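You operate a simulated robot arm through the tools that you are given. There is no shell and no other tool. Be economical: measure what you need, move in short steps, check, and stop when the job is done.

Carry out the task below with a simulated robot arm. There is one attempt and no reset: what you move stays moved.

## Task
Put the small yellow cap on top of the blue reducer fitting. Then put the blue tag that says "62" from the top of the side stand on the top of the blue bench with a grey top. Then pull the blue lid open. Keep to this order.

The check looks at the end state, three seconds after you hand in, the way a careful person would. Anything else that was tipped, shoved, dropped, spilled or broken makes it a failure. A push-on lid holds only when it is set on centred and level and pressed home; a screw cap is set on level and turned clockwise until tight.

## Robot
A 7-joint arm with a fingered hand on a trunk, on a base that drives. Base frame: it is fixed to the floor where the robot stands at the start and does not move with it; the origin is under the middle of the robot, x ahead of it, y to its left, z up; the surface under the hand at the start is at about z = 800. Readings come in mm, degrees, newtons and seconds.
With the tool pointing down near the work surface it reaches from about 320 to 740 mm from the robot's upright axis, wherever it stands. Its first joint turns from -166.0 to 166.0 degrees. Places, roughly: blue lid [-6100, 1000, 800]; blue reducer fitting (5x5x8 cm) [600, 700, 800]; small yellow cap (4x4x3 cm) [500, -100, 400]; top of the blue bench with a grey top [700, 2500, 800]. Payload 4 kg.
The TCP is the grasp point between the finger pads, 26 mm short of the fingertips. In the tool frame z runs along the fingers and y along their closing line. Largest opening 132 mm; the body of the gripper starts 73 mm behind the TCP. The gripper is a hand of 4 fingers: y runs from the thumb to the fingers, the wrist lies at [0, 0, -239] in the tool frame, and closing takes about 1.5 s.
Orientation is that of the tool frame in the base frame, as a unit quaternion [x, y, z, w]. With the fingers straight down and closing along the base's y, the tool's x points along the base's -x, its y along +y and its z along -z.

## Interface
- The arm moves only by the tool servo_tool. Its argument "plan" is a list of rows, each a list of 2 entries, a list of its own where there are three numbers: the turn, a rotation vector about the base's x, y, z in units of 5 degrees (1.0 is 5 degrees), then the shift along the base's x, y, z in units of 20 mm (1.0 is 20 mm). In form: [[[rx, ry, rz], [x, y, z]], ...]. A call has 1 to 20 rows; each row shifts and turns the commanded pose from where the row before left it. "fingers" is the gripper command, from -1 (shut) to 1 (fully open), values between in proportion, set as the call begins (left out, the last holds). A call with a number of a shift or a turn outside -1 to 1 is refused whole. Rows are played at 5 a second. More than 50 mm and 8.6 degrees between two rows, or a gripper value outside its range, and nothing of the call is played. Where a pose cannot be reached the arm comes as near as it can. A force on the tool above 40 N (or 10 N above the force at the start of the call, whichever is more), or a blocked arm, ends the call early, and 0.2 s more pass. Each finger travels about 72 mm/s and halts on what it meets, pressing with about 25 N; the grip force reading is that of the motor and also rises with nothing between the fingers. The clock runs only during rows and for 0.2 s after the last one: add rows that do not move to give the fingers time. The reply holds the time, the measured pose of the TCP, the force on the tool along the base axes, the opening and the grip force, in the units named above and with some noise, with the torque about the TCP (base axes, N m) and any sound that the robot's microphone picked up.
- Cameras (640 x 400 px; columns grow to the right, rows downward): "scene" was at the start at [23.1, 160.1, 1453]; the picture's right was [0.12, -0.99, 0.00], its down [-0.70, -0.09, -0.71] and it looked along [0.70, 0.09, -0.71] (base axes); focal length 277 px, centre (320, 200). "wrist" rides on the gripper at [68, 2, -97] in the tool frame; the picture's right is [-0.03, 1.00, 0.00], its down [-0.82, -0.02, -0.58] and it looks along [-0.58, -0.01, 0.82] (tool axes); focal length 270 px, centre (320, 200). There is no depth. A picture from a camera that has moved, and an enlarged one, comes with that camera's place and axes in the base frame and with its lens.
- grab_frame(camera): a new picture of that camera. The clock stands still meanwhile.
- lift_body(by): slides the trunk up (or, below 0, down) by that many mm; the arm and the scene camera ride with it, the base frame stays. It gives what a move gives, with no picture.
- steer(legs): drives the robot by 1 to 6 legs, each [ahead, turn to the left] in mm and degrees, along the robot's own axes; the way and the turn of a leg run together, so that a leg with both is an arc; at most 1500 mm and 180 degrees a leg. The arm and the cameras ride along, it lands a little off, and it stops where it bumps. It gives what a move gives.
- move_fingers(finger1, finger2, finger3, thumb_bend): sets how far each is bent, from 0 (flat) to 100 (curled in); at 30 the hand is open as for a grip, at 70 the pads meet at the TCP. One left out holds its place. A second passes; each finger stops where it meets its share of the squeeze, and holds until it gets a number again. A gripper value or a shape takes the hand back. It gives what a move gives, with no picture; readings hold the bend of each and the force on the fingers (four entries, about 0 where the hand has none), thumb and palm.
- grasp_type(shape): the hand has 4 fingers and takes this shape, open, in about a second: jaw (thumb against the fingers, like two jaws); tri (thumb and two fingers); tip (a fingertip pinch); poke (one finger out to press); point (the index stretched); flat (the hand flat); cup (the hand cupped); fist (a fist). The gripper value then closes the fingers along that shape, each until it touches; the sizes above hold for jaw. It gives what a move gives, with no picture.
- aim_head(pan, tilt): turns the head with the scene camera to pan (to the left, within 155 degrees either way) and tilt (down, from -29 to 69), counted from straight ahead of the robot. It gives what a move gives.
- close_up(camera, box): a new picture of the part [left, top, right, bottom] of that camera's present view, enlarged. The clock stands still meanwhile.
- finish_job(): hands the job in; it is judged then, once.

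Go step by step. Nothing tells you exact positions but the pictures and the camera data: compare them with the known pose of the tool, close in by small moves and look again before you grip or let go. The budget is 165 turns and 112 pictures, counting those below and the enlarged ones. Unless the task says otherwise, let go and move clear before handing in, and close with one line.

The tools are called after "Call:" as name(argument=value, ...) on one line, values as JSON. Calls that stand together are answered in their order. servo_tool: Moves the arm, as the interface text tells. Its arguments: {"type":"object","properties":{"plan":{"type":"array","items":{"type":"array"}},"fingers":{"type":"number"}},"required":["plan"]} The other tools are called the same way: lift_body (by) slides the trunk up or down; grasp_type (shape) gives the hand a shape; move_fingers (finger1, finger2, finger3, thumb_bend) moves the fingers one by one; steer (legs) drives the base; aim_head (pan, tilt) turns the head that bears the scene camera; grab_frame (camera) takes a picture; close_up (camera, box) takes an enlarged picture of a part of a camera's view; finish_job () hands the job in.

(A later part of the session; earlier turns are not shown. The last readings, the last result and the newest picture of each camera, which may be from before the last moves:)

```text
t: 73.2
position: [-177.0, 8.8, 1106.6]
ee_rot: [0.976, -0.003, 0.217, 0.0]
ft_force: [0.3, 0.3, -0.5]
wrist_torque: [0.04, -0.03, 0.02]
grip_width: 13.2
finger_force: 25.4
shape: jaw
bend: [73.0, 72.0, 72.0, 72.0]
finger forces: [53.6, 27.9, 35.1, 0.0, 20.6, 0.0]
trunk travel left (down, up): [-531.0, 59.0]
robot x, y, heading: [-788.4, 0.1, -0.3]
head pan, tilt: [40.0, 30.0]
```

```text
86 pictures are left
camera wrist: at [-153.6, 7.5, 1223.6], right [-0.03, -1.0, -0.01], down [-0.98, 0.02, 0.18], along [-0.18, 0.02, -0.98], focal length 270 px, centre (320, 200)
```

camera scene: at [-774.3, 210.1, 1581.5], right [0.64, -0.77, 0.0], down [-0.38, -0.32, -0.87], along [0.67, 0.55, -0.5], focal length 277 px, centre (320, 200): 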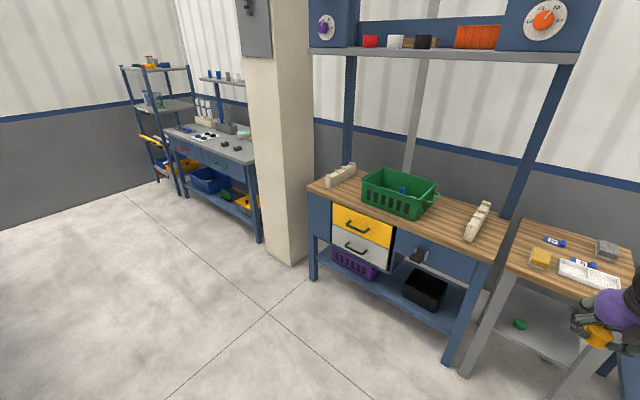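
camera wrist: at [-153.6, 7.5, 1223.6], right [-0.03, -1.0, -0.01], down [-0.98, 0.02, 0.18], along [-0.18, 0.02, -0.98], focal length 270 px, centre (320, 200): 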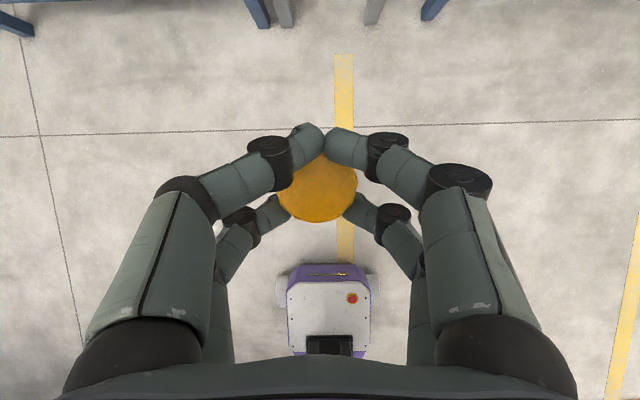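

Call:
steer(legs=[[0, 90], [650, 0], [0, -90], [550, 0]])

Call:
aim_head(pan=0, tilt=45)

Call:
grab_frame(camera="scene")

Call:
grab_frame(camera="wrist")

```text
t: 88.0
position: [376.6, 638.1, 1105.8]
ee_rot: [0.976, -0.007, 0.216, 0.0]
ft_force: [-0.3, -0.1, -0.1]
wrist_torque: [-0.04, -0.04, -0.01]
grip_width: 13.3
finger_force: 25.8
shape: jaw
bend: [73.0, 72.0, 72.0, 72.0]
finger forces: [50.4, 26.6, 33.7, 0.0, 20.7, 0.0]
trunk travel left (down, up): [-531.0, 59.0]
robot x, y, heading: [-236.4, 631.0, -0.7]
head pan, tilt: [40.0, 30.0]
```

```text
t: 89.1
position: [376.0, 636.7, 1105.9]
ee_rot: [0.976, -0.006, 0.216, 0.0]
ft_force: [0.2, 0.0, -0.2]
wrist_torque: [0.01, 0.01, 0.02]
grip_width: 13.2
finger_force: 25.1
shape: jaw
bend: [73.0, 72.0, 72.0, 72.0]
finger forces: [50.5, 26.6, 33.7, 0.1, 20.5, 0.1]
trunk travel left (down, up): [-531.0, 59.0]
robot x, y, heading: [-233.8, 635.2, -0.6]
head pan, tilt: [0.0, 45.0]
```

```text
85 pictures are left
camera scene: at [-209.1, 785.4, 1558.9], right [-0.01, -1.0, 0.0], down [-0.71, 0.01, -0.71], along [0.71, -0.01, -0.71], focal length 277 px, centre (320, 200)
```

scene: 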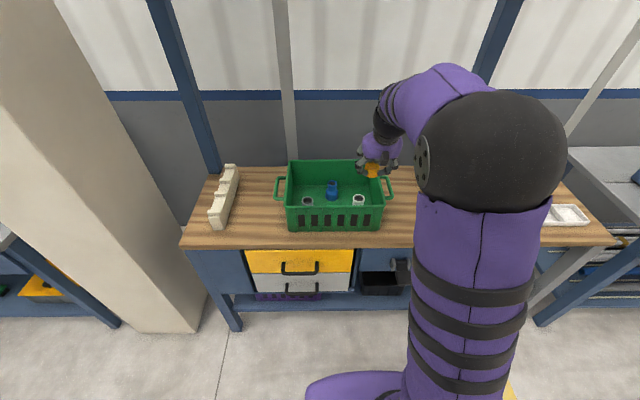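

```text
84 pictures are left
camera wrist: at [398.5, 635.3, 1223.6], right [-0.04, -1.0, -0.01], down [-0.98, 0.03, 0.18], along [-0.18, 0.02, -0.98], focal length 270 px, centre (320, 200)
```

wrist: 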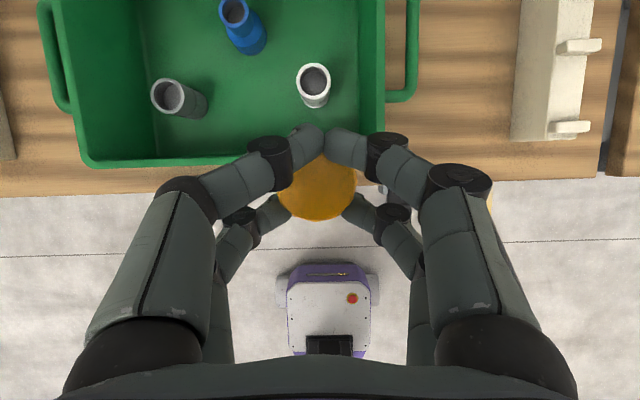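

The blue fitting stands in the bin at about (555, 734). I'll carry the cap over it at height, then compare from both cameras.

Call:
servo_tool(plan=[[[0, 0, 0], [0.87, 0.48, 0]], [[0, 0, 0], [0.87, 0.48, 0]], [[0, 0, 0], [0.87, 0.48, 0]], [[0, 0, 0], [0.87, 0.48, 0]], [[0, 0, 0], [0.87, 0.48, 0]], [[0, 0, 0], [0.87, 0.48, 0]], [[0, 0, 0], [0.87, 0.48, 0]], [[0, 0, 0], [0.87, 0.48, 0]], [[0, 0, 0], [0.87, 0.48, 0]], [[0, 0, 0], [0.87, 0.48, 0]], [[0, 0, 0], [0, 0, -1]], [[0, 0, 0], [0, 0, -1]], [[0, 0, 0], [0, 0, -1]], [[0, 0, 0], [0, 0, -1]], [[0, 0, 0], [0, 0, -1]], [[0, 0, 0], [0, 0, 0]]])

Call:
close_up(camera="scene", box=[270, 130, 430, 230])

Call:
grab_frame(camera="wrist")

```text
t: 92.5
position: [549.2, 733.5, 1005.8]
ee_rot: [0.976, -0.006, 0.216, 0.0]
ft_force: [0.0, -0.6, -1.1]
wrist_torque: [0.04, 0.01, 0.04]
grip_width: 13.0
finger_force: 24.4
shape: jaw
bend: [73.0, 72.0, 72.0, 72.0]
finger forces: [48.9, 26.8, 34.4, 0.1, 21.3, 0.0]
trunk travel left (down, up): [-531.0, 59.0]
robot x, y, heading: [-238.0, 637.7, -0.6]
head pan, tilt: [0.0, 45.0]
```

```text
4.00 times, centred on (350, 180) of scene
camera zoom: at [-208.9, 785.4, 1558.9], right [-0.01, -1.0, 0.0], down [-0.71, 0.01, -0.71], along [0.71, -0.01, -0.71], focal length 1108 px, centre (200, 280)
```

zoom: 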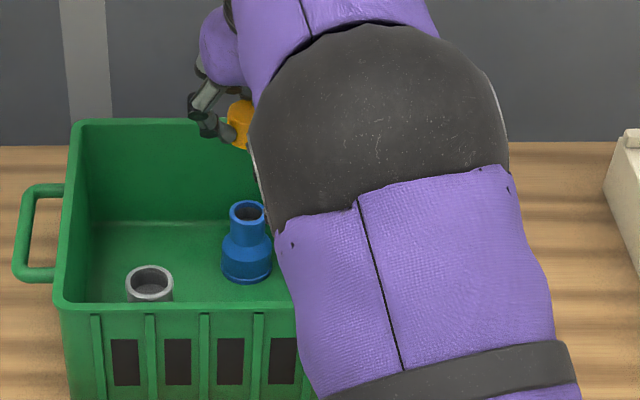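

```text
82 pictures are left
camera wrist: at [572.9, 731.2, 1122.6], right [-0.04, -1.0, -0.01], down [-0.98, 0.03, 0.18], along [-0.18, 0.02, -0.98], focal length 270 px, centre (320, 200)
```

wrist: 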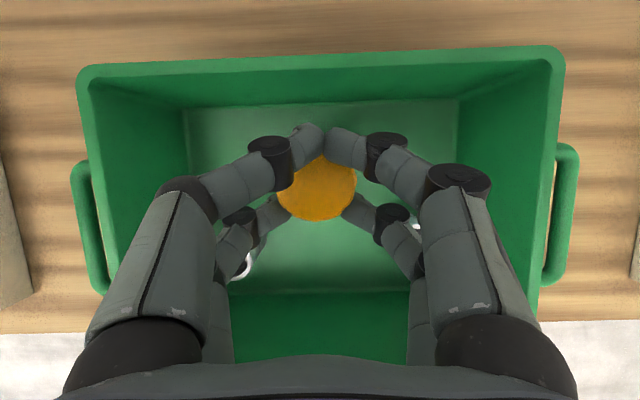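

The cap is roughly above the fitting at (556, 732, top about 882). To align precisely, I'll back off 70 mm in x and go down, so the fitting shows in the wrist view close to the cap's depth.

Call:
servo_tool(plan=[[[0, 0, 0], [-1, 0, 0]], [[0, 0, 0], [-1, 0, 0]], [[0, 0, 0], [-1, 0, 0]], [[0, 0, 0], [-0.5, 0, 0]], [[0, 0, 0], [0, 0, -1]], [[0, 0, 0], [0, 0, -1]], [[0, 0, 0], [0, 0, -1]], [[0, 0, 0], [0, 0, 0]]])

Call:
grab_frame(camera="wrist")

Call:
grab_frame(camera="scene")

```text
t: 94.3
position: [479.9, 732.5, 946.4]
ee_rot: [0.976, -0.007, 0.216, 0.001]
ft_force: [0.6, 0.1, -0.3]
wrist_torque: [-0.01, -0.01, 0.03]
grip_width: 12.9
finger_force: 24.7
shape: jaw
bend: [73.0, 72.0, 72.0, 72.0]
finger forces: [48.3, 26.6, 34.6, 0.0, 21.5, 0.0]
trunk travel left (down, up): [-531.0, 59.0]
robot x, y, heading: [-234.4, 635.1, -1.0]
head pan, tilt: [0.0, 45.0]
```

```text
81 pictures are left
camera wrist: at [502.9, 730.7, 1064.2], right [-0.04, -1.0, -0.01], down [-0.98, 0.03, 0.18], along [-0.18, 0.02, -0.98], focal length 270 px, centre (320, 200)
```

wrist: 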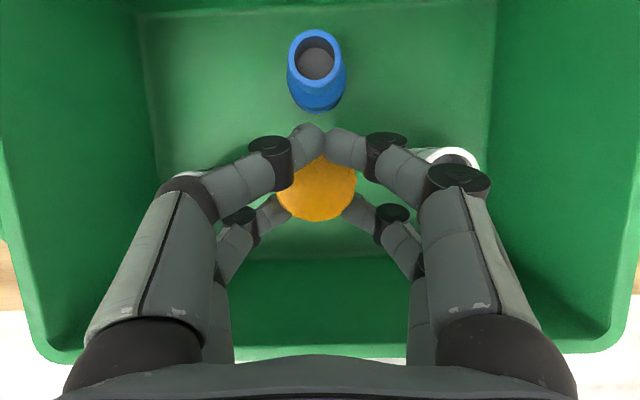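

```text
80 pictures are left
camera scene: at [-208.9, 785.4, 1558.9], right [-0.01, -1.0, 0.0], down [-0.71, 0.01, -0.71], along [0.71, -0.01, -0.71], focal length 277 px, centre (320, 200)
```

scene: 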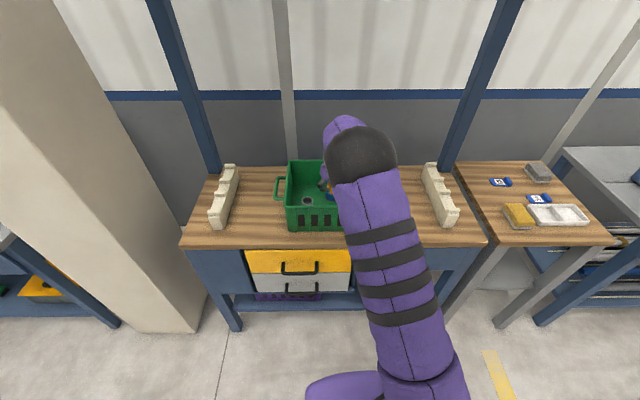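

Call:
close_up(camera="wrist", box=[240, 20, 400, 120])

Call:
close_up(camera="wrist", box=[240, 130, 400, 230])

```text
4.00 times, centred on (320, 70) of wrist
camera zoom: at [502.9, 730.7, 1064.2], right [-0.04, -1.0, -0.01], down [-0.98, 0.03, 0.18], along [-0.18, 0.02, -0.98], focal length 1081 px, centre (320, 720)
```

zoom: 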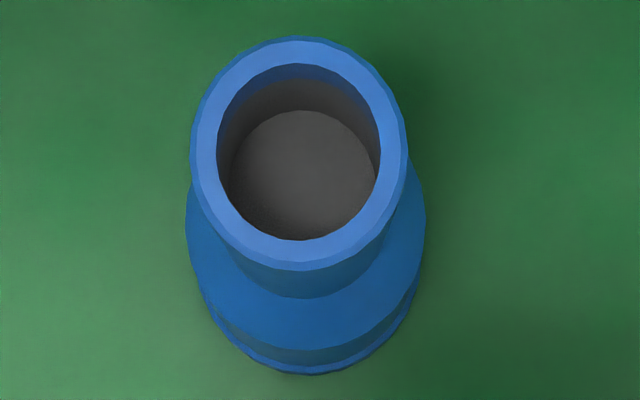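

```text
4.00 times, centred on (320, 180) of wrist
camera zoom: at [502.9, 730.7, 1064.2], right [-0.04, -1.0, -0.01], down [-0.98, 0.03, 0.18], along [-0.18, 0.02, -0.98], focal length 1081 px, centre (320, 280)
```

zoom: 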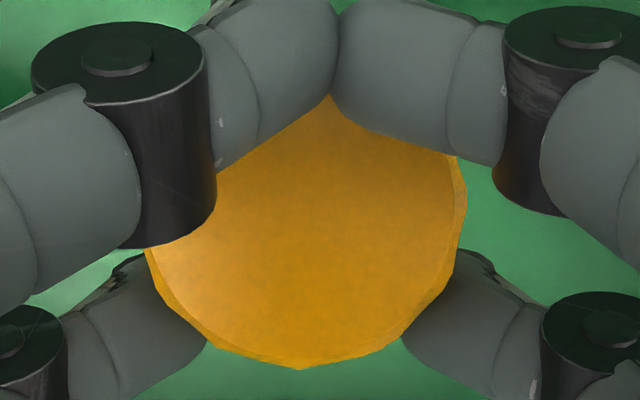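

The measured offset from cap axis to fitting axis is about (+72, 0) mm. I'll shift across and descend in small steps, watching the force.

Call:
servo_tool(plan=[[[0, 0, 0], [0.9, 0, 0]], [[0, 0, 0], [0.9, 0, 0]], [[0, 0, 0], [0.9, 0, 0]], [[0, 0, 0], [0.9, 0, 0]], [[0, 0, 0], [0, 0, -0.3]], [[0, 0, 0], [0, 0, -0.3]], [[0, 0, 0], [0, 0, 0]]])

Call:
aim_head(pan=15, tilt=45)

Call:
grab_frame(camera="scene")

```text
t: 95.9
position: [552.0, 733.4, 934.2]
ee_rot: [0.976, -0.007, 0.216, 0.0]
ft_force: [0.1, -0.6, -0.7]
wrist_torque: [-0.01, 0.02, 0.0]
grip_width: 12.7
finger_force: 25.0
shape: jaw
bend: [73.0, 72.0, 72.0, 72.0]
finger forces: [48.0, 26.7, 34.5, 0.1, 21.6, 0.1]
trunk travel left (down, up): [-531.0, 59.0]
robot x, y, heading: [-234.2, 634.2, -0.7]
head pan, tilt: [0.0, 45.0]
```

```text
t: 96.6
position: [552.5, 732.4, 934.2]
ee_rot: [0.976, -0.006, 0.217, 0.001]
ft_force: [0.9, -0.3, -1.0]
wrist_torque: [-0.01, -0.04, 0.02]
grip_width: 12.8
finger_force: 24.9
shape: jaw
bend: [73.0, 72.0, 72.0, 72.0]
finger forces: [48.0, 26.5, 34.4, 0.0, 21.4, 0.1]
trunk travel left (down, up): [-531.0, 59.0]
robot x, y, heading: [-234.4, 639.5, -0.7]
head pan, tilt: [15.0, 45.0]
```

```text
77 pictures are left
camera scene: at [-211.5, 806.4, 1558.9], right [0.25, -0.97, 0.0], down [-0.69, -0.17, -0.71], along [0.69, 0.17, -0.71], focal length 277 px, centre (320, 200)
```

scene: 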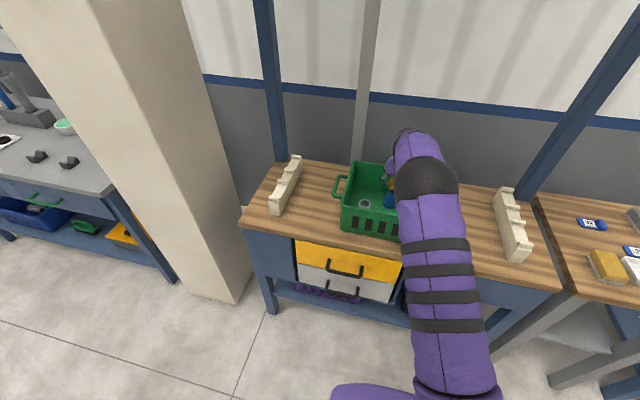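

Call:
close_up(camera="scene", box=[350, 160, 430, 210])

```text
8.00 times, centred on (390, 185) of scene
camera zoom: at [-211.5, 806.4, 1558.9], right [0.25, -0.97, 0.0], down [-0.69, -0.17, -0.71], along [0.69, 0.17, -0.71], focal length 2215 px, centre (-240, 320)
```

zoom: 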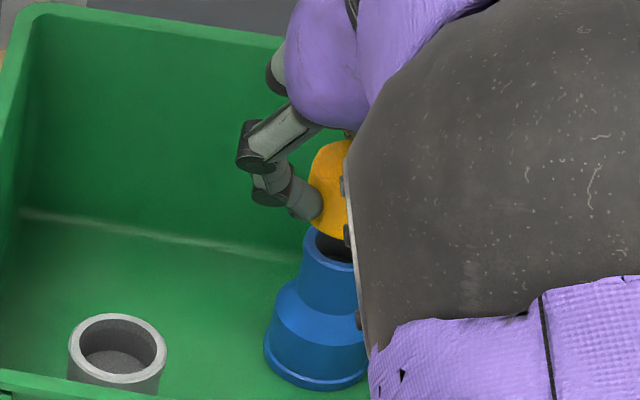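

The forearm blocks the view, and I can't confirm the alignment well enough. I'll lift out and move the base left, so the head camera sees the fitting past the arm.

Call:
servo_tool(plan=[[[0, 0, 0], [0, 0, 1]], [[0, 0, 0], [0, 0, 1]], [[0, 0, 0], [0, 0, 1]], [[0, 0, 0], [0, 0, 1]], [[0, 0, 0], [0, 0, 1]], [[0, 0, 0], [0, 0, 1]], [[0, 0, 0], [0, 0, 1]], [[0, 0, 0], [0, 0, 1]], [[0, 0, 0], [-1, -0.5, 0]], [[0, 0, 0], [-1, -0.5, 0]], [[0, 0, 0], [-1, -0.5, 0]], [[0, 0, 0], [-1, -0.5, 0]], [[0, 0, 0], [-1, -0.5, 0]], [[0, 0, 0], [-1, -0.5, 0]], [[0, 0, 0], [-1, -0.5, 0]], [[0, 0, 0], [-1, -0.5, 0]]])

Call:
steer(legs=[[-300, 0], [0, 90], [320, 0], [0, -90], [370, 0]])

Call:
aim_head(pan=-20, tilt=45)

Call:
grab_frame(camera="scene")

```text
t: 100.0
position: [390.5, 653.0, 1094.1]
ee_rot: [0.976, -0.007, 0.216, 0.002]
ft_force: [0.2, 0.0, 0.0]
wrist_torque: [0.0, -0.02, 0.01]
grip_width: 12.7
finger_force: 25.2
shape: jaw
bend: [73.0, 72.0, 72.0, 72.0]
finger forces: [47.3, 26.6, 34.2, 0.0, 22.0, 0.1]
trunk travel left (down, up): [-531.0, 59.0]
robot x, y, heading: [-237.0, 630.3, -1.0]
head pan, tilt: [15.0, 45.0]
```

```text
t: 114.2
position: [469.3, 948.8, 1095.9]
ee_rot: [0.976, -0.018, 0.216, 0.003]
ft_force: [-0.3, 0.0, -2.0]
wrist_torque: [0.01, 0.0, 0.0]
grip_width: 12.4
finger_force: 24.7
shape: jaw
bend: [73.0, 72.0, 72.0, 72.0]
finger forces: [43.1, 25.3, 32.1, 0.1, 20.8, 0.0]
trunk travel left (down, up): [-531.0, 59.0]
robot x, y, heading: [-158.5, 945.6, -1.9]
head pan, tilt: [15.0, 45.0]
```

```text
t: 115.2
position: [467.9, 948.4, 1095.3]
ee_rot: [0.976, -0.018, 0.217, 0.003]
ft_force: [0.4, 0.7, 0.5]
wrist_torque: [0.0, -0.03, -0.01]
grip_width: 12.4
finger_force: 25.1
shape: jaw
bend: [73.0, 72.0, 72.0, 72.0]
finger forces: [43.1, 25.4, 32.3, 0.0, 20.8, 0.1]
trunk travel left (down, up): [-531.0, 59.0]
robot x, y, heading: [-158.4, 944.8, -1.8]
head pan, tilt: [-20.0, 45.0]
```

```text
75 pictures are left
camera scene: at [-136.2, 1067.2, 1558.9], right [-0.37, -0.93, 0.0], down [-0.66, 0.26, -0.71], along [0.66, -0.26, -0.71], focal length 277 px, centre (320, 200)
```

scene: 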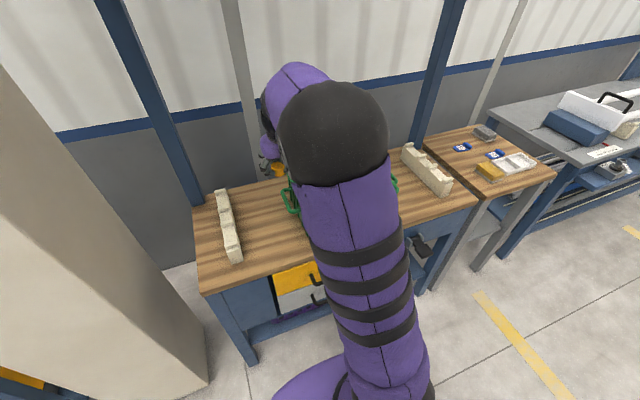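

Call:
servo_tool(plan=[[[0, 0, 0], [0, -1, 0]], [[0, 0, 0], [0, -1, 0]], [[0, 0, 0], [0, -1, 0]], [[0, 0, 0], [0, -1, 0]], [[0, 0, 0], [0, -1, 0]], [[0, 0, 0], [0, -1, 0]], [[0, 0, 0], [0, -1, 0]], [[0, 0, 0], [0, -1, 0]], [[0, 0, 0], [0, -1, 0]], [[0, 0, 0], [0, -1, 0]], [[0, 0, 0], [0.5, -0.75, 0]], [[0, 0, 0], [0, 0, -1]], [[0, 0, 0], [0, 0, -1]], [[0, 0, 0], [0, 0, -1]], [[0, 0, 0], [0, 0, -1]], [[0, 0, 0], [0, 0, -1]], [[0, 0, 0], [0, 0, -1]], [[0, 0, 0], [0, 0, -1]], [[0, 0, 0], [0, 0, 0]]])

Call:
grab_frame(camera="scene")

Call:
grab_frame(camera="wrist")

```text
t: 119.2
position: [477.3, 734.5, 954.7]
ee_rot: [0.976, -0.016, 0.215, 0.003]
ft_force: [-1.2, 0.7, -0.2]
wrist_torque: [-0.02, -0.03, 0.01]
grip_width: 12.3
finger_force: 24.8
shape: jaw
bend: [73.0, 72.0, 72.0, 72.0]
finger forces: [42.7, 25.7, 32.0, 0.0, 19.8, 0.0]
trunk travel left (down, up): [-531.0, 59.0]
robot x, y, heading: [-160.0, 947.6, -2.0]
head pan, tilt: [-20.0, 45.0]
```

```text
74 pictures are left
camera scene: at [-136.1, 1067.0, 1558.9], right [-0.37, -0.93, 0.0], down [-0.66, 0.26, -0.71], along [0.66, -0.26, -0.71], focal length 277 px, centre (320, 200)
```

scene: 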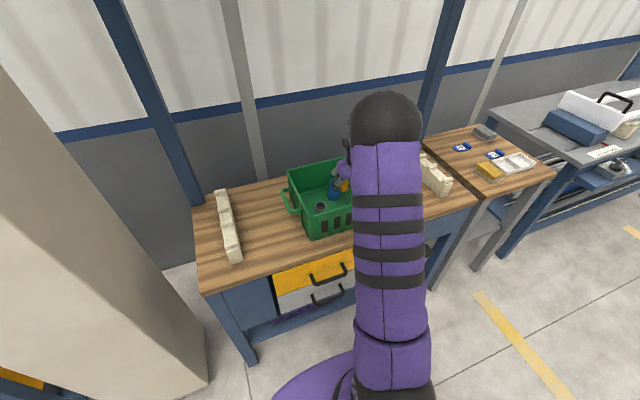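

```text
73 pictures are left
camera wrist: at [500.2, 731.8, 1071.1], right [-0.06, -1.0, -0.01], down [-0.98, 0.05, 0.18], along [-0.18, 0.02, -0.98], focal length 270 px, centre (320, 200)
```

wrist: 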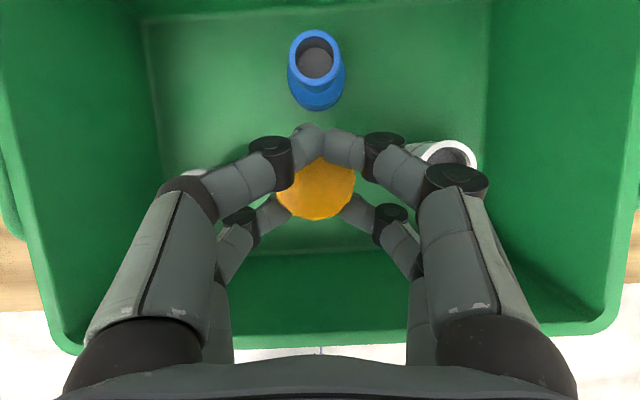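

Call:
close_up(camera="wrist", box=[240, 130, 400, 230])

Call:
close_up(camera="scene", box=[290, 150, 370, 200])

```text
4.00 times, centred on (320, 180) of wrist
camera zoom: at [500.2, 731.8, 1071.1], right [-0.06, -1.0, -0.01], down [-0.98, 0.05, 0.18], along [-0.18, 0.02, -0.98], focal length 1081 px, centre (320, 280)
```

zoom: 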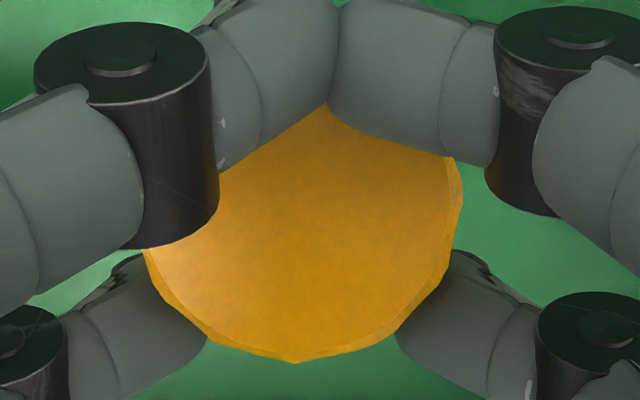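

```text
8.00 times, centred on (330, 175) of scene
camera zoom: at [-136.1, 1067.0, 1558.9], right [-0.37, -0.93, 0.0], down [-0.66, 0.26, -0.71], along [0.66, -0.26, -0.71], focal length 2215 px, centre (240, 400)
```

zoom: 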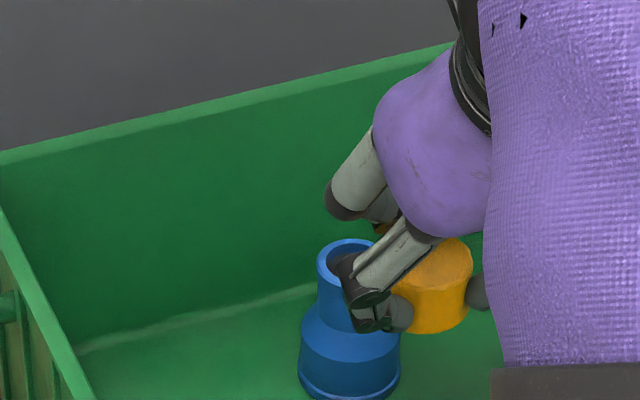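

Call:
servo_tool(plan=[[[0, 0, 0], [0.91, -0.036, 0]], [[0, 0, 0], [0.91, -0.036, 0]], [[0, 0, 0], [0.91, -0.036, 0]], [[0, 0, 0], [0.91, -0.036, 0]], [[0, 0, 0], [0, 0, -0.5]], [[0, 0, 0], [0, 0, -0.3]], [[0, 0, 0], [0, 0, 0]]])

Call:
close_up(camera="scene", box=[300, 150, 380, 200])

```text
t: 120.8
position: [551.2, 732.3, 938.4]
ee_rot: [0.976, -0.017, 0.216, 0.003]
ft_force: [-0.2, -0.7, -0.2]
wrist_torque: [-0.01, 0.0, 0.04]
grip_width: 12.3
finger_force: 25.0
shape: jaw
bend: [73.0, 72.0, 72.0, 72.0]
finger forces: [42.7, 25.7, 31.8, 0.0, 19.8, 0.0]
trunk travel left (down, up): [-531.0, 59.0]
robot x, y, heading: [-155.8, 941.2, -1.8]
head pan, tilt: [-20.0, 45.0]
```

```text
8.00 times, centred on (340, 175) of scene
camera zoom: at [-136.1, 1067.1, 1558.9], right [-0.37, -0.93, 0.0], down [-0.66, 0.26, -0.71], along [0.66, -0.26, -0.71], focal length 2215 px, centre (160, 400)
```

zoom: 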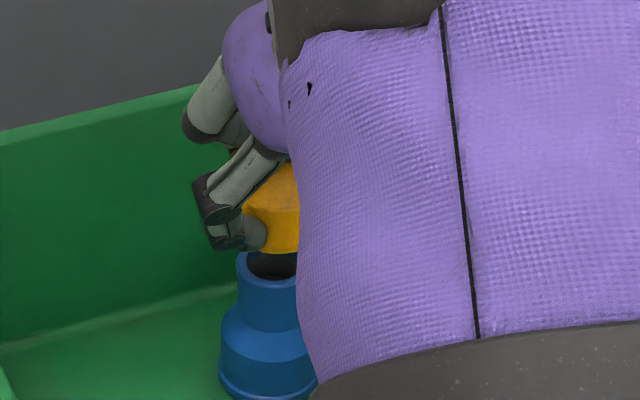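

The alignment looks good within what I can see. I'll descend in small steps, watching the force.

Call:
servo_tool(plan=[[[0, 0, 0], [0, 0, -0.2]], [[0, 0, 0], [0, 0, -0.2]], [[0, 0, 0], [0, 0, -0.1]], [[0, 0, 0], [0, 0, 0]]])

Call:
servo_tool(plan=[[[0, 0, 0], [0, 0, -0.1]], [[0, 0, 0], [0, 0, -0.1]], [[0, 0, 0], [0, 0, 0]]])

```text
t: 121.8
position: [550.7, 732.3, 927.0]
ee_rot: [0.976, -0.017, 0.217, 0.003]
ft_force: [0.3, -0.3, 0.4]
wrist_torque: [0.0, 0.03, -0.02]
grip_width: 12.2
finger_force: 24.2
shape: jaw
bend: [73.0, 72.0, 72.0, 72.0]
finger forces: [42.7, 25.7, 31.9, 0.1, 20.0, 0.0]
trunk travel left (down, up): [-531.0, 59.0]
robot x, y, heading: [-162.7, 946.8, -1.8]
head pan, tilt: [-20.0, 45.0]
```

```text
t: 122.6
position: [551.1, 732.1, 924.2]
ee_rot: [0.976, -0.017, 0.216, 0.003]
ft_force: [-0.8, -0.3, -0.5]
wrist_torque: [0.0, -0.02, -0.02]
grip_width: 12.4
finger_force: 25.1
shape: jaw
bend: [73.0, 72.0, 72.0, 72.0]
finger forces: [42.7, 25.7, 31.9, 0.0, 19.8, 0.0]
trunk travel left (down, up): [-531.0, 59.0]
robot x, y, heading: [-156.7, 949.1, -1.8]
head pan, tilt: [-20.0, 45.0]
```

Call:
servo_tool(plan=[[[0, 0, 0], [0, 0, -0.1]], [[0, 0, 0], [0, 0, -0.1]], [[0, 0, 0], [0, 0, 0]]])

Call:
close_up(camera="scene", box=[300, 150, 380, 200])

```text
t: 123.4
position: [549.7, 730.5, 919.7]
ee_rot: [0.976, -0.017, 0.216, 0.003]
ft_force: [0.3, -0.8, -0.6]
wrist_torque: [-0.01, -0.03, -0.01]
grip_width: 12.4
finger_force: 24.7
shape: jaw
bend: [73.0, 72.0, 72.0, 72.0]
finger forces: [42.7, 25.7, 31.9, 0.0, 19.9, 0.0]
trunk travel left (down, up): [-531.0, 59.0]
robot x, y, heading: [-155.8, 945.0, -1.8]
head pan, tilt: [-20.0, 45.0]
```

```text
8.00 times, centred on (340, 175) of scene
camera zoom: at [-136.1, 1067.1, 1558.9], right [-0.37, -0.93, 0.0], down [-0.66, 0.26, -0.71], along [0.66, -0.26, -0.71], focal length 2215 px, centre (160, 400)
```

zoom: 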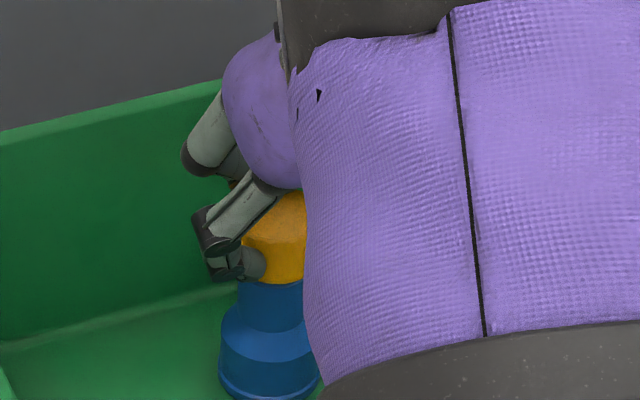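

Call:
servo_tool(plan=[[[0, 0, 0], [0, 0, -0.1]], [[0, 0, 0], [0, 0, -0.1]], [[0, 0, 0], [0, 0, 0]]])

Call:
servo_tool(plan=[[[0, 0, 0], [0, 0, -0.1]], [[0, 0, 0], [0, 0, -0.1]], [[0, 0, 0], [0, 0, 0]]])

Call:
close_up(camera="scene", box=[300, 150, 380, 200])

```text
t: 124.2
position: [551.2, 732.2, 916.8]
ee_rot: [0.976, -0.018, 0.217, 0.003]
ft_force: [-0.6, -0.6, -0.7]
wrist_torque: [-0.01, 0.0, -0.02]
grip_width: 12.4
finger_force: 25.3
shape: jaw
bend: [73.0, 72.0, 72.0, 72.0]
finger forces: [42.8, 25.7, 32.1, 0.1, 19.8, 0.0]
trunk travel left (down, up): [-531.0, 59.0]
robot x, y, heading: [-158.0, 942.8, -1.8]
head pan, tilt: [-20.0, 45.0]
```

```text
t: 125.0
position: [550.3, 731.2, 914.3]
ee_rot: [0.976, -0.018, 0.217, 0.003]
ft_force: [-0.1, 0.4, 9.8]
wrist_torque: [0.02, -0.23, -0.03]
grip_width: 12.1
finger_force: 25.2
shape: jaw
bend: [73.0, 72.0, 72.0, 72.0]
finger forces: [45.1, 25.5, 32.1, 0.0, 21.2, 0.0]
trunk travel left (down, up): [-531.0, 59.0]
robot x, y, heading: [-160.4, 949.6, -2.0]
head pan, tilt: [-20.0, 45.0]
```

```text
8.00 times, centred on (340, 175) of scene
camera zoom: at [-137.1, 1067.3, 1559.0], right [-0.37, -0.93, 0.0], down [-0.66, 0.26, -0.71], along [0.66, -0.26, -0.71], focal length 2215 px, centre (160, 400)
```

zoom: 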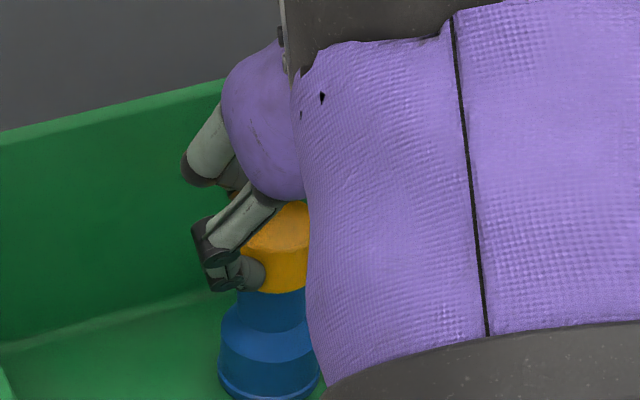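

Contact comes at about 10 N, with a torque that puts it on the far (+x) side of the rim, so the cap is probably a little too near. I'll lift 3 mm, shift +2.5 mm in x and retry.

Call:
servo_tool(plan=[[[0, 0, 0], [0, 0, 0.15]], [[0, 0, 0], [0.13, 0, 0]], [[0, 0, 0], [0, 0, -0.1]], [[0, 0, 0], [0, 0, -0.1]], [[0, 0, 0], [0, 0, 0]]])

```text
t: 126.2
position: [552.1, 730.1, 914.3]
ee_rot: [0.976, -0.018, 0.219, 0.004]
ft_force: [-2.1, 1.3, 13.2]
wrist_torque: [0.12, -0.28, 0.04]
grip_width: 12.4
finger_force: 24.8
shape: jaw
bend: [74.0, 72.0, 72.0, 72.0]
finger forces: [48.2, 25.5, 32.5, 0.0, 24.6, 0.0]
trunk travel left (down, up): [-531.0, 59.0]
robot x, y, heading: [-157.6, 945.2, -1.7]
head pan, tilt: [-20.0, 45.0]
```

Call:
servo_tool(plan=[[[0, 0, 0], [0, 0, 0.2]], [[0, 0, 0], [0.12, 0.1, 0]], [[0, 0, 0], [0, 0, -0.1]], [[0, 0, 0], [0, 0, -0.1]], [[0, 0, 0], [0, 0, 0]]])

Call:
close_up(camera="wrist", box=[240, 120, 400, 220])

```text
t: 127.4
position: [556.3, 733.5, 914.9]
ee_rot: [0.976, -0.017, 0.219, 0.004]
ft_force: [-0.8, -1.3, 19.5]
wrist_torque: [0.05, -0.35, -0.01]
grip_width: 12.7
finger_force: 24.8
shape: jaw
bend: [74.0, 72.0, 72.0, 72.0]
finger forces: [49.4, 26.1, 32.8, 0.1, 25.4, 0.0]
trunk travel left (down, up): [-531.0, 59.0]
robot x, y, heading: [-159.4, 942.2, -2.1]
head pan, tilt: [-20.0, 45.0]
```

```text
4.00 times, centred on (320, 170) of wrist
camera zoom: at [577.8, 730.9, 1031.5], right [-0.06, -1.0, -0.01], down [-0.98, 0.06, 0.17], along [-0.17, 0.02, -0.98], focal length 1081 px, centre (320, 320)
```

zoom: 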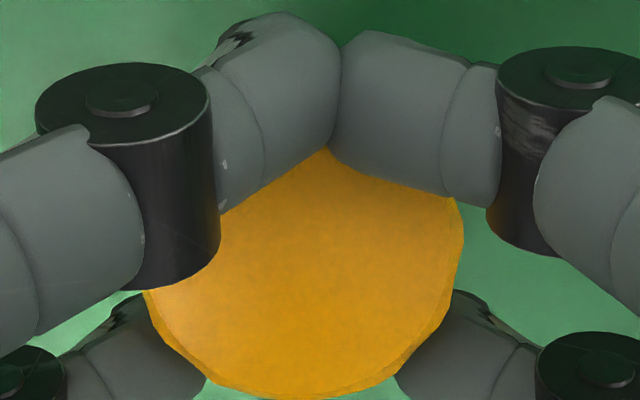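

Call:
close_up(camera="scene", box=[300, 150, 380, 200])

```text
8.00 times, centred on (340, 175) of scene
camera zoom: at [-138.4, 1067.6, 1559.1], right [-0.37, -0.93, 0.0], down [-0.66, 0.26, -0.71], along [0.66, -0.26, -0.71], focal length 2215 px, centre (160, 400)
```

zoom: 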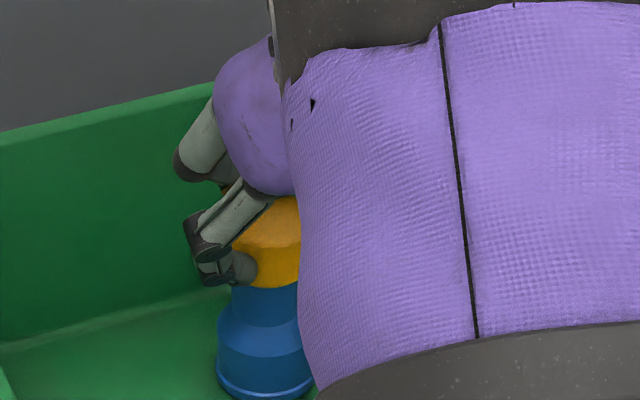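

The fitting's neck moved along with the cap, so the cap is already engaged around it but seems tilted nose-down. I'll undo the sideways shift, level the cap by about 6°, and press.

Call:
servo_tool(plan=[[[0, 0, 0], [0, 0, 0.15]], [[0, 0, 0], [-0.25, -0.07, 0]], [[0, -0.6, 0], [-0.1, 0, 0]], [[0, -0.6, 0], [-0.1, 0, 0]], [[0, 0, 0], [0, 0, 0]]])

Call:
servo_tool(plan=[[[0, 0, 0], [0, 0, -0.1]], [[0, 0, 0], [0, 0, -0.1]], [[0, 0, 0], [0, 0, 0]]])

```text
t: 128.6
position: [546.3, 732.8, 913.1]
ee_rot: [0.964, -0.017, 0.266, 0.002]
ft_force: [0.3, -0.3, -0.2]
wrist_torque: [-0.02, -0.01, -0.02]
grip_width: 12.4
finger_force: 24.8
shape: jaw
bend: [74.0, 72.0, 72.0, 72.0]
finger forces: [45.9, 26.3, 32.3, 0.0, 22.8, 0.0]
trunk travel left (down, up): [-531.0, 59.0]
robot x, y, heading: [-155.3, 943.8, -1.7]
head pan, tilt: [-20.0, 45.0]
```

```text
t: 129.4
position: [546.2, 733.5, 911.9]
ee_rot: [0.963, -0.017, 0.268, 0.003]
ft_force: [-0.2, 1.4, 8.1]
wrist_torque: [0.01, -0.08, 0.01]
grip_width: 12.6
finger_force: 25.1
shape: jaw
bend: [74.0, 72.0, 72.0, 72.0]
finger forces: [47.5, 26.5, 32.9, 0.0, 23.9, 0.1]
trunk travel left (down, up): [-531.0, 59.0]
robot x, y, heading: [-158.9, 944.6, -1.8]
head pan, tilt: [-20.0, 45.0]
```

The contact is now centred under the cap axis. I'll press further.

Call:
servo_tool(plan=[[[0, 0, 0], [0, 0, -0.1]], [[0, 0, 0], [0, 0, -0.1]], [[0, 0, 0], [0, 0, -0.1]], [[0, 0, 0], [0, 0, 0]]])

Call:
close_up(camera="scene", box=[300, 150, 380, 200])

```text
t: 130.4
position: [546.8, 731.5, 912.1]
ee_rot: [0.962, -0.017, 0.272, 0.003]
ft_force: [0.6, -1.1, 36.4]
wrist_torque: [-0.04, -0.48, 0.05]
grip_width: 12.9
finger_force: 25.1
shape: jaw
bend: [74.0, 72.0, 72.0, 72.0]
finger forces: [57.1, 27.9, 34.0, 0.0, 28.0, 0.0]
trunk travel left (down, up): [-531.0, 59.0]
robot x, y, heading: [-155.4, 949.9, -1.8]
head pan, tilt: [-20.0, 45.0]
```

```text
8.00 times, centred on (340, 175) of scene
camera zoom: at [-139.9, 1068.2, 1559.1], right [-0.37, -0.93, 0.0], down [-0.66, 0.26, -0.71], along [0.66, -0.26, -0.71], focal length 2215 px, centre (160, 400)
```

zoom: 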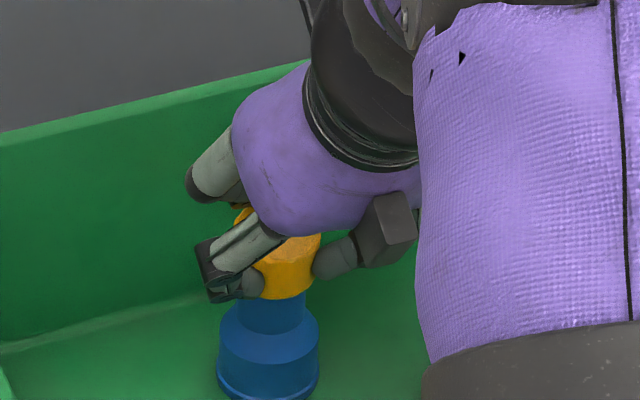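

It stops hard at 36 N, with contact centred on the neck and the cap level. I'll relax the push, open the fingers, and look.

Call:
servo_tool(plan=[[[0, 0, 0], [0, 0, 0.15]], [[0, 0, 0], [0, 0, 0.12]], [[0, 0, 0], [0, 0, 0]]])

Call:
servo_tool(plan=[[[0, 0, 0], [0, 0, 0]], [[0, 0, 0], [0, 0, 0]], [[0, 0, 0], [0, 0, 0]], [[0, 0, 0], [0, 0, 0]], [[0, 0, 0], [0, 0, 0]], [[0, 0, 0], [0, 0, 0]]], fingers=0.1)

Call:
grab_frame(camera="wrist")

Call:
close_up(camera="scene", box=[300, 150, 380, 200])

```text
t: 131.2
position: [546.0, 732.9, 912.0]
ee_rot: [0.963, -0.017, 0.269, 0.003]
ft_force: [5.1, -1.8, 20.7]
wrist_torque: [-0.03, -0.45, 0.01]
grip_width: 12.8
finger_force: 24.9
shape: jaw
bend: [74.0, 72.0, 72.0, 72.0]
finger forces: [57.6, 26.4, 32.6, 0.1, 26.1, 0.0]
trunk travel left (down, up): [-531.0, 59.0]
robot x, y, heading: [-158.6, 943.4, -1.8]
head pan, tilt: [-20.0, 45.0]
```

```text
t: 132.6
position: [546.5, 732.0, 909.7]
ee_rot: [0.963, -0.018, 0.267, 0.002]
ft_force: [0.0, 0.3, -0.4]
wrist_torque: [-0.01, -0.01, 0.02]
grip_width: 72.1
finger_force: 0.0
shape: jaw
bend: [72.0, 72.0, 72.0, 70.0]
finger forces: [0.0, 0.1, 0.0, 0.0, 0.0, 0.1]
trunk travel left (down, up): [-531.0, 59.0]
robot x, y, heading: [-159.6, 944.4, -1.6]
head pan, tilt: [-20.0, 45.0]
```

```text
64 pictures are left
camera wrist: at [557.4, 729.8, 1028.8], right [-0.06, -1.0, -0.02], down [-1.0, 0.05, 0.08], along [-0.07, 0.02, -1.0], focal length 270 px, centre (320, 200)
```

wrist: 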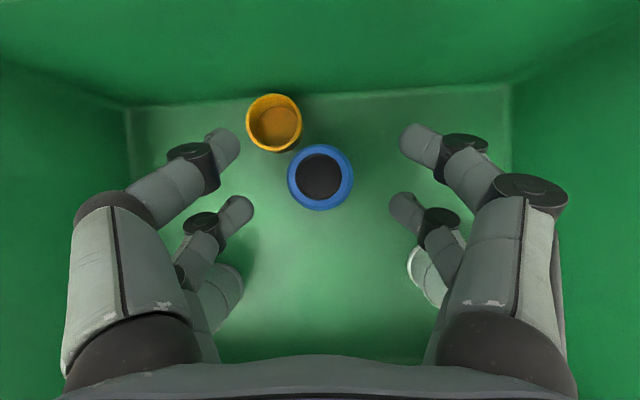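

```text
8.00 times, centred on (340, 175) of scene
camera zoom: at [-136.1, 1067.1, 1558.9], right [-0.37, -0.93, 0.0], down [-0.66, 0.26, -0.71], along [0.66, -0.26, -0.71], focal length 2215 px, centre (160, 400)
```

zoom: 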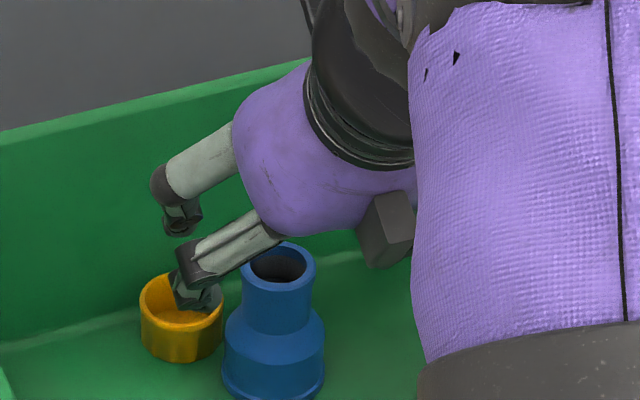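

The cap was not seated: it fell off into the bin beside the fitting, open side up. The fitting still stands. I must pick the cap up and flip it over, so I'll lift clear and look at the other hand shapes for a slimmer pinch.

Call:
servo_tool(plan=[[[0, 0, 0], [0, 0, 1]], [[0, 0, 0], [0, 0, 1]], [[0, 0, 0], [0, 0, 1]], [[0, 0, 0], [0, 0, 1]], [[0, 0, 0], [0, 0, 1]], [[0, 0, 0], [0, 0, 1]], [[0, 0, 0], [0, 0, 1]], [[0, 0, 0], [0, 0, 1]], [[0, 0, 0], [0, 0, 1]]])

Call:
grasp_type(shape="tip")

Call:
grab_frame(camera="wrist")

Call:
close_up(camera="scene", box=[260, 110, 420, 210])

```text
t: 134.6
position: [546.4, 731.4, 1091.5]
ee_rot: [0.964, -0.017, 0.266, 0.001]
ft_force: [-0.2, 0.0, -0.1]
wrist_torque: [0.03, -0.01, -0.01]
grip_width: 71.9
finger_force: 0.0
shape: jaw
bend: [72.0, 72.0, 72.0, 70.0]
finger forces: [0.0, 0.1, 0.0, 0.0, 0.1, 0.1]
trunk travel left (down, up): [-531.0, 59.0]
robot x, y, heading: [-157.6, 943.0, -1.8]
head pan, tilt: [-20.0, 45.0]
```

```text
t: 135.5
position: [546.3, 732.2, 1089.6]
ee_rot: [0.964, -0.018, 0.266, 0.002]
ft_force: [0.1, 0.4, 0.5]
wrist_torque: [0.02, 0.0, -0.01]
grip_width: 132.0
finger_force: 0.0
shape: tip
bend: [30.0, 30.0, 30.0, 30.0]
finger forces: [0.0, 0.1, 0.0, 0.1, 0.0, 0.0]
trunk travel left (down, up): [-531.0, 59.0]
robot x, y, heading: [-156.4, 944.2, -1.9]
head pan, tilt: [-20.0, 45.0]
```

```text
62 pictures are left
camera wrist: at [556.8, 729.5, 1209.1], right [-0.06, -1.0, -0.02], down [-1.0, 0.05, 0.08], along [-0.07, 0.02, -1.0], focal length 270 px, centre (320, 200)
```

wrist: 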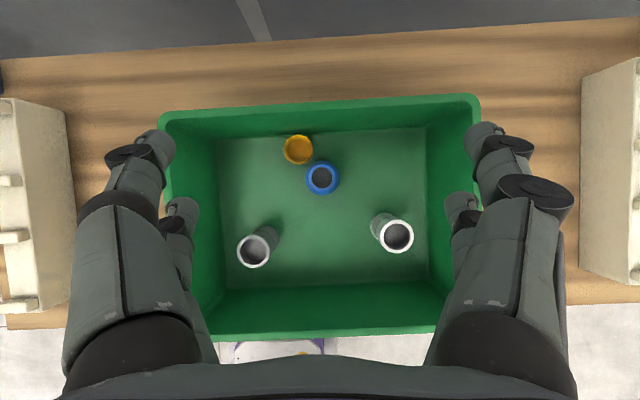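

```text
4.00 times, centred on (340, 160) of scene
camera zoom: at [-136.2, 1067.1, 1558.9], right [-0.37, -0.93, 0.0], down [-0.66, 0.26, -0.71], along [0.66, -0.26, -0.71], focal length 1108 px, centre (240, 360)
```

zoom: 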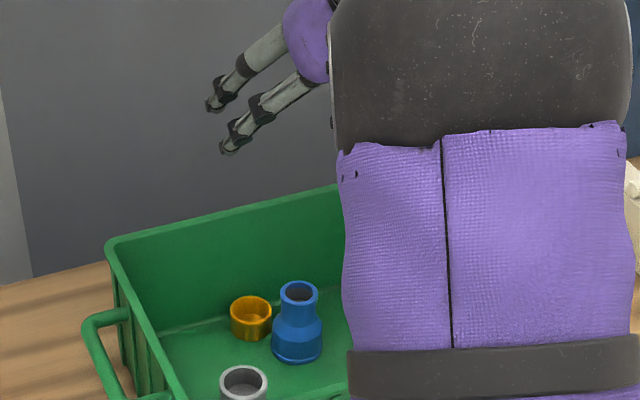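

The cap sits open side up at about (601, 763) in the bin, close to the fitting. I'll see how the "tip" shape closes in free air.

Call:
servo_tool(plan=[[[0, 0, 0], [0, 0, 0]], [[0, 0, 0], [0, 0, 0]], [[0, 0, 0], [0, 0, 0]], [[0, 0, 0], [0, 0, 0]], [[0, 0, 0], [0, 0, 0]], [[0, 0, 0], [0, 0, 0]], [[0, 0, 0], [0, 0, 0]], [[0, 0, 0], [0, 0, 0]], [[0, 0, 0], [0, 0, 0]]], fingers=-0.4)

Call:
grab_frame(camera="wrist")

Call:
move_fingers(finger1=0, finger2=30, finger3=70, thumb_bend=50)

Call:
grab_frame(camera="wrist")

```text
t: 137.5
position: [545.4, 731.9, 1089.6]
ee_rot: [0.963, -0.017, 0.267, 0.002]
ft_force: [0.7, 0.5, -0.7]
wrist_torque: [0.02, 0.01, -0.02]
grip_width: 40.2
finger_force: 0.0
shape: tip
bend: [73.0, 73.0, 73.0, 70.0]
finger forces: [0.0, 0.1, 0.1, 0.1, 0.0, 0.0]
trunk travel left (down, up): [-531.0, 59.0]
robot x, y, heading: [-161.0, 950.6, -1.8]
head pan, tilt: [-20.0, 45.0]
```

```text
60 pictures are left
camera wrist: at [556.8, 729.5, 1209.3], right [-0.06, -1.0, -0.02], down [-1.0, 0.05, 0.08], along [-0.07, 0.02, -1.0], focal length 270 px, centre (320, 200)
```

wrist: 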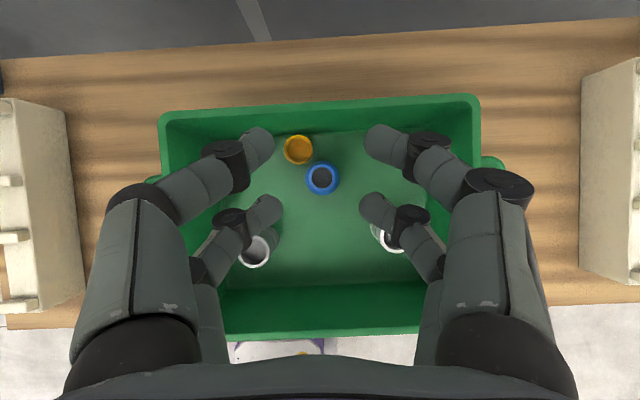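

```text
t: 138.5
position: [546.2, 731.1, 1090.0]
ee_rot: [0.963, -0.018, 0.267, 0.002]
ft_force: [0.1, 0.3, -0.2]
wrist_torque: [0.0, 0.02, 0.02]
grip_width: 130.9
finger_force: 0.1
shape: fingers
bend: [0.0, 30.0, 70.0, 50.0]
finger forces: [0.1, 0.1, 0.0, 0.1, 0.1, 0.0]
trunk travel left (down, up): [-531.0, 59.0]
robot x, y, heading: [-158.8, 946.8, -1.9]
head pan, tilt: [-20.0, 45.0]
```

```text
59 pictures are left
camera wrist: at [556.8, 729.5, 1209.3], right [-0.06, -1.0, -0.02], down [-1.0, 0.05, 0.08], along [-0.07, 0.02, -1.0], focal length 270 px, centre (320, 200)
```

wrist: 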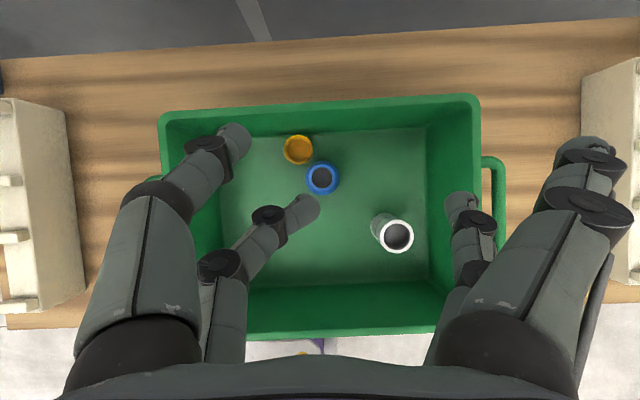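

The finger map is clear: finger 1 and the thumb are the camera-side pair, and fingers 2 and 3 the far pair. So I can pinch with fingers 2 and 3 alone and keep the others splayed. I'll bring the tool vertical and unwind the yaw, so the camera faces me and clears the bin's back wall.

Call:
servo_tool(plan=[[[0, 1, 0], [-1, 0, 0]], [[0, 1, 0], [-1, 0, 0]], [[0, 1, 0], [-1, 0, 0]], [[0, 1, 0], [-1, 0, 0]], [[0, 1, 0], [-1, 0, 0]], [[0, 1, 0], [-1, 0, 0]], [[0, 0.18, 0], [0, 0, 0]], [[0, 0, 0], [0, 0, 0]]])

Call:
servo_tool(plan=[[[0, 0, 1], [0, 0, 0]], [[0, 0, 1], [0, 0, 0]], [[0, 0, 1], [0, 0, 0]], [[0, 0, 1], [0, 0, 0]], [[0, 0, 1], [0, 0, 0]], [[0, 0, 1], [0, 0, 0]], [[0, 0, 1], [0, 0, 0]], [[0, 0, 1], [0, 0, 0]], [[0, 0, 1], [0, 0, 0]], [[0, 0, 1], [0, 0, 0]], [[0, 0, 1], [0, 0, 0]], [[0, 0, 1], [0, 0, 0]], [[0, 0, 1], [0, 0, 0]], [[0, 0, 1], [0, 0, 0]], [[0, 0, 1], [0, 0, 0]], [[0, 0, 1], [0, 0, 0]], [[0, 0, 1], [0, 0, 0]], [[0, 0, 1], [0, 0, 0]]])

Call:
servo_tool(plan=[[[0, 0, 1], [0, 0, 0]], [[0, 0, 1], [0, 0, 0]], [[0, 0, 1], [0, 0, 0]], [[0, 0, 1], [0, 0, 0]], [[0, 0, 1], [0, 0, 0]], [[0, 0, 1], [0, 0, 0]], [[0, 0, 1], [0, 0, 0]], [[0, 0, 1], [0, 0, 0]], [[0, 0, 1], [0, 0, 0]], [[0, 0, 1], [0, 0, 0]], [[0, 0, 1], [0, 0, 0]], [[0, 0, 1], [0, 0, 0]], [[0, 0, 1], [0, 0, 0]], [[0, 0, 1], [0, 0, 0]], [[0, 0, 1], [0, 0, 0]], [[0, 0, 1], [0, 0, 0]], [[0, 0, 1], [0, 0, 0]], [[0, 0, 1], [0, 0, 0]]])

```text
t: 140.3
position: [426.4, 731.7, 1091.8]
ee_rot: [1.0, -0.017, 0.001, 0.006]
ft_force: [0.5, -0.5, -0.1]
wrist_torque: [-0.02, 0.01, 0.02]
grip_width: 130.7
finger_force: 0.0
shape: fingers
bend: [0.0, 30.0, 70.0, 50.0]
finger forces: [0.0, 0.0, 0.0, 0.1, 0.1, 0.1]
trunk travel left (down, up): [-531.0, 59.0]
robot x, y, heading: [-158.9, 943.4, -1.8]
head pan, tilt: [-20.0, 45.0]
```

```text
t: 144.1
position: [426.7, 731.6, 1089.7]
ee_rot: [0.718, 0.696, 0.005, 0.004]
ft_force: [-0.9, -0.6, 0.4]
wrist_torque: [0.0, -0.01, -0.04]
grip_width: 130.5
finger_force: 0.1
shape: fingers
bend: [0.0, 30.0, 70.0, 50.0]
finger forces: [0.0, 0.1, 0.0, 0.1, 0.0, 0.0]
trunk travel left (down, up): [-531.0, 59.0]
robot x, y, heading: [-157.0, 944.8, -1.8]
head pan, tilt: [-20.0, 45.0]
```

```text
t: 147.9
position: [428.1, 731.8, 1089.8]
ee_rot: [0.016, 1.0, 0.006, 0.0]
ft_force: [0.5, 0.6, 0.4]
wrist_torque: [-0.03, -0.01, 0.0]
grip_width: 130.6
finger_force: 0.0
shape: fingers
bend: [0.0, 30.0, 70.0, 50.0]
finger forces: [0.0, 0.1, 0.1, 0.1, 0.0, 0.0]
trunk travel left (down, up): [-531.0, 59.0]
robot x, y, heading: [-160.0, 943.7, -1.8]
head pan, tilt: [-20.0, 45.0]
```

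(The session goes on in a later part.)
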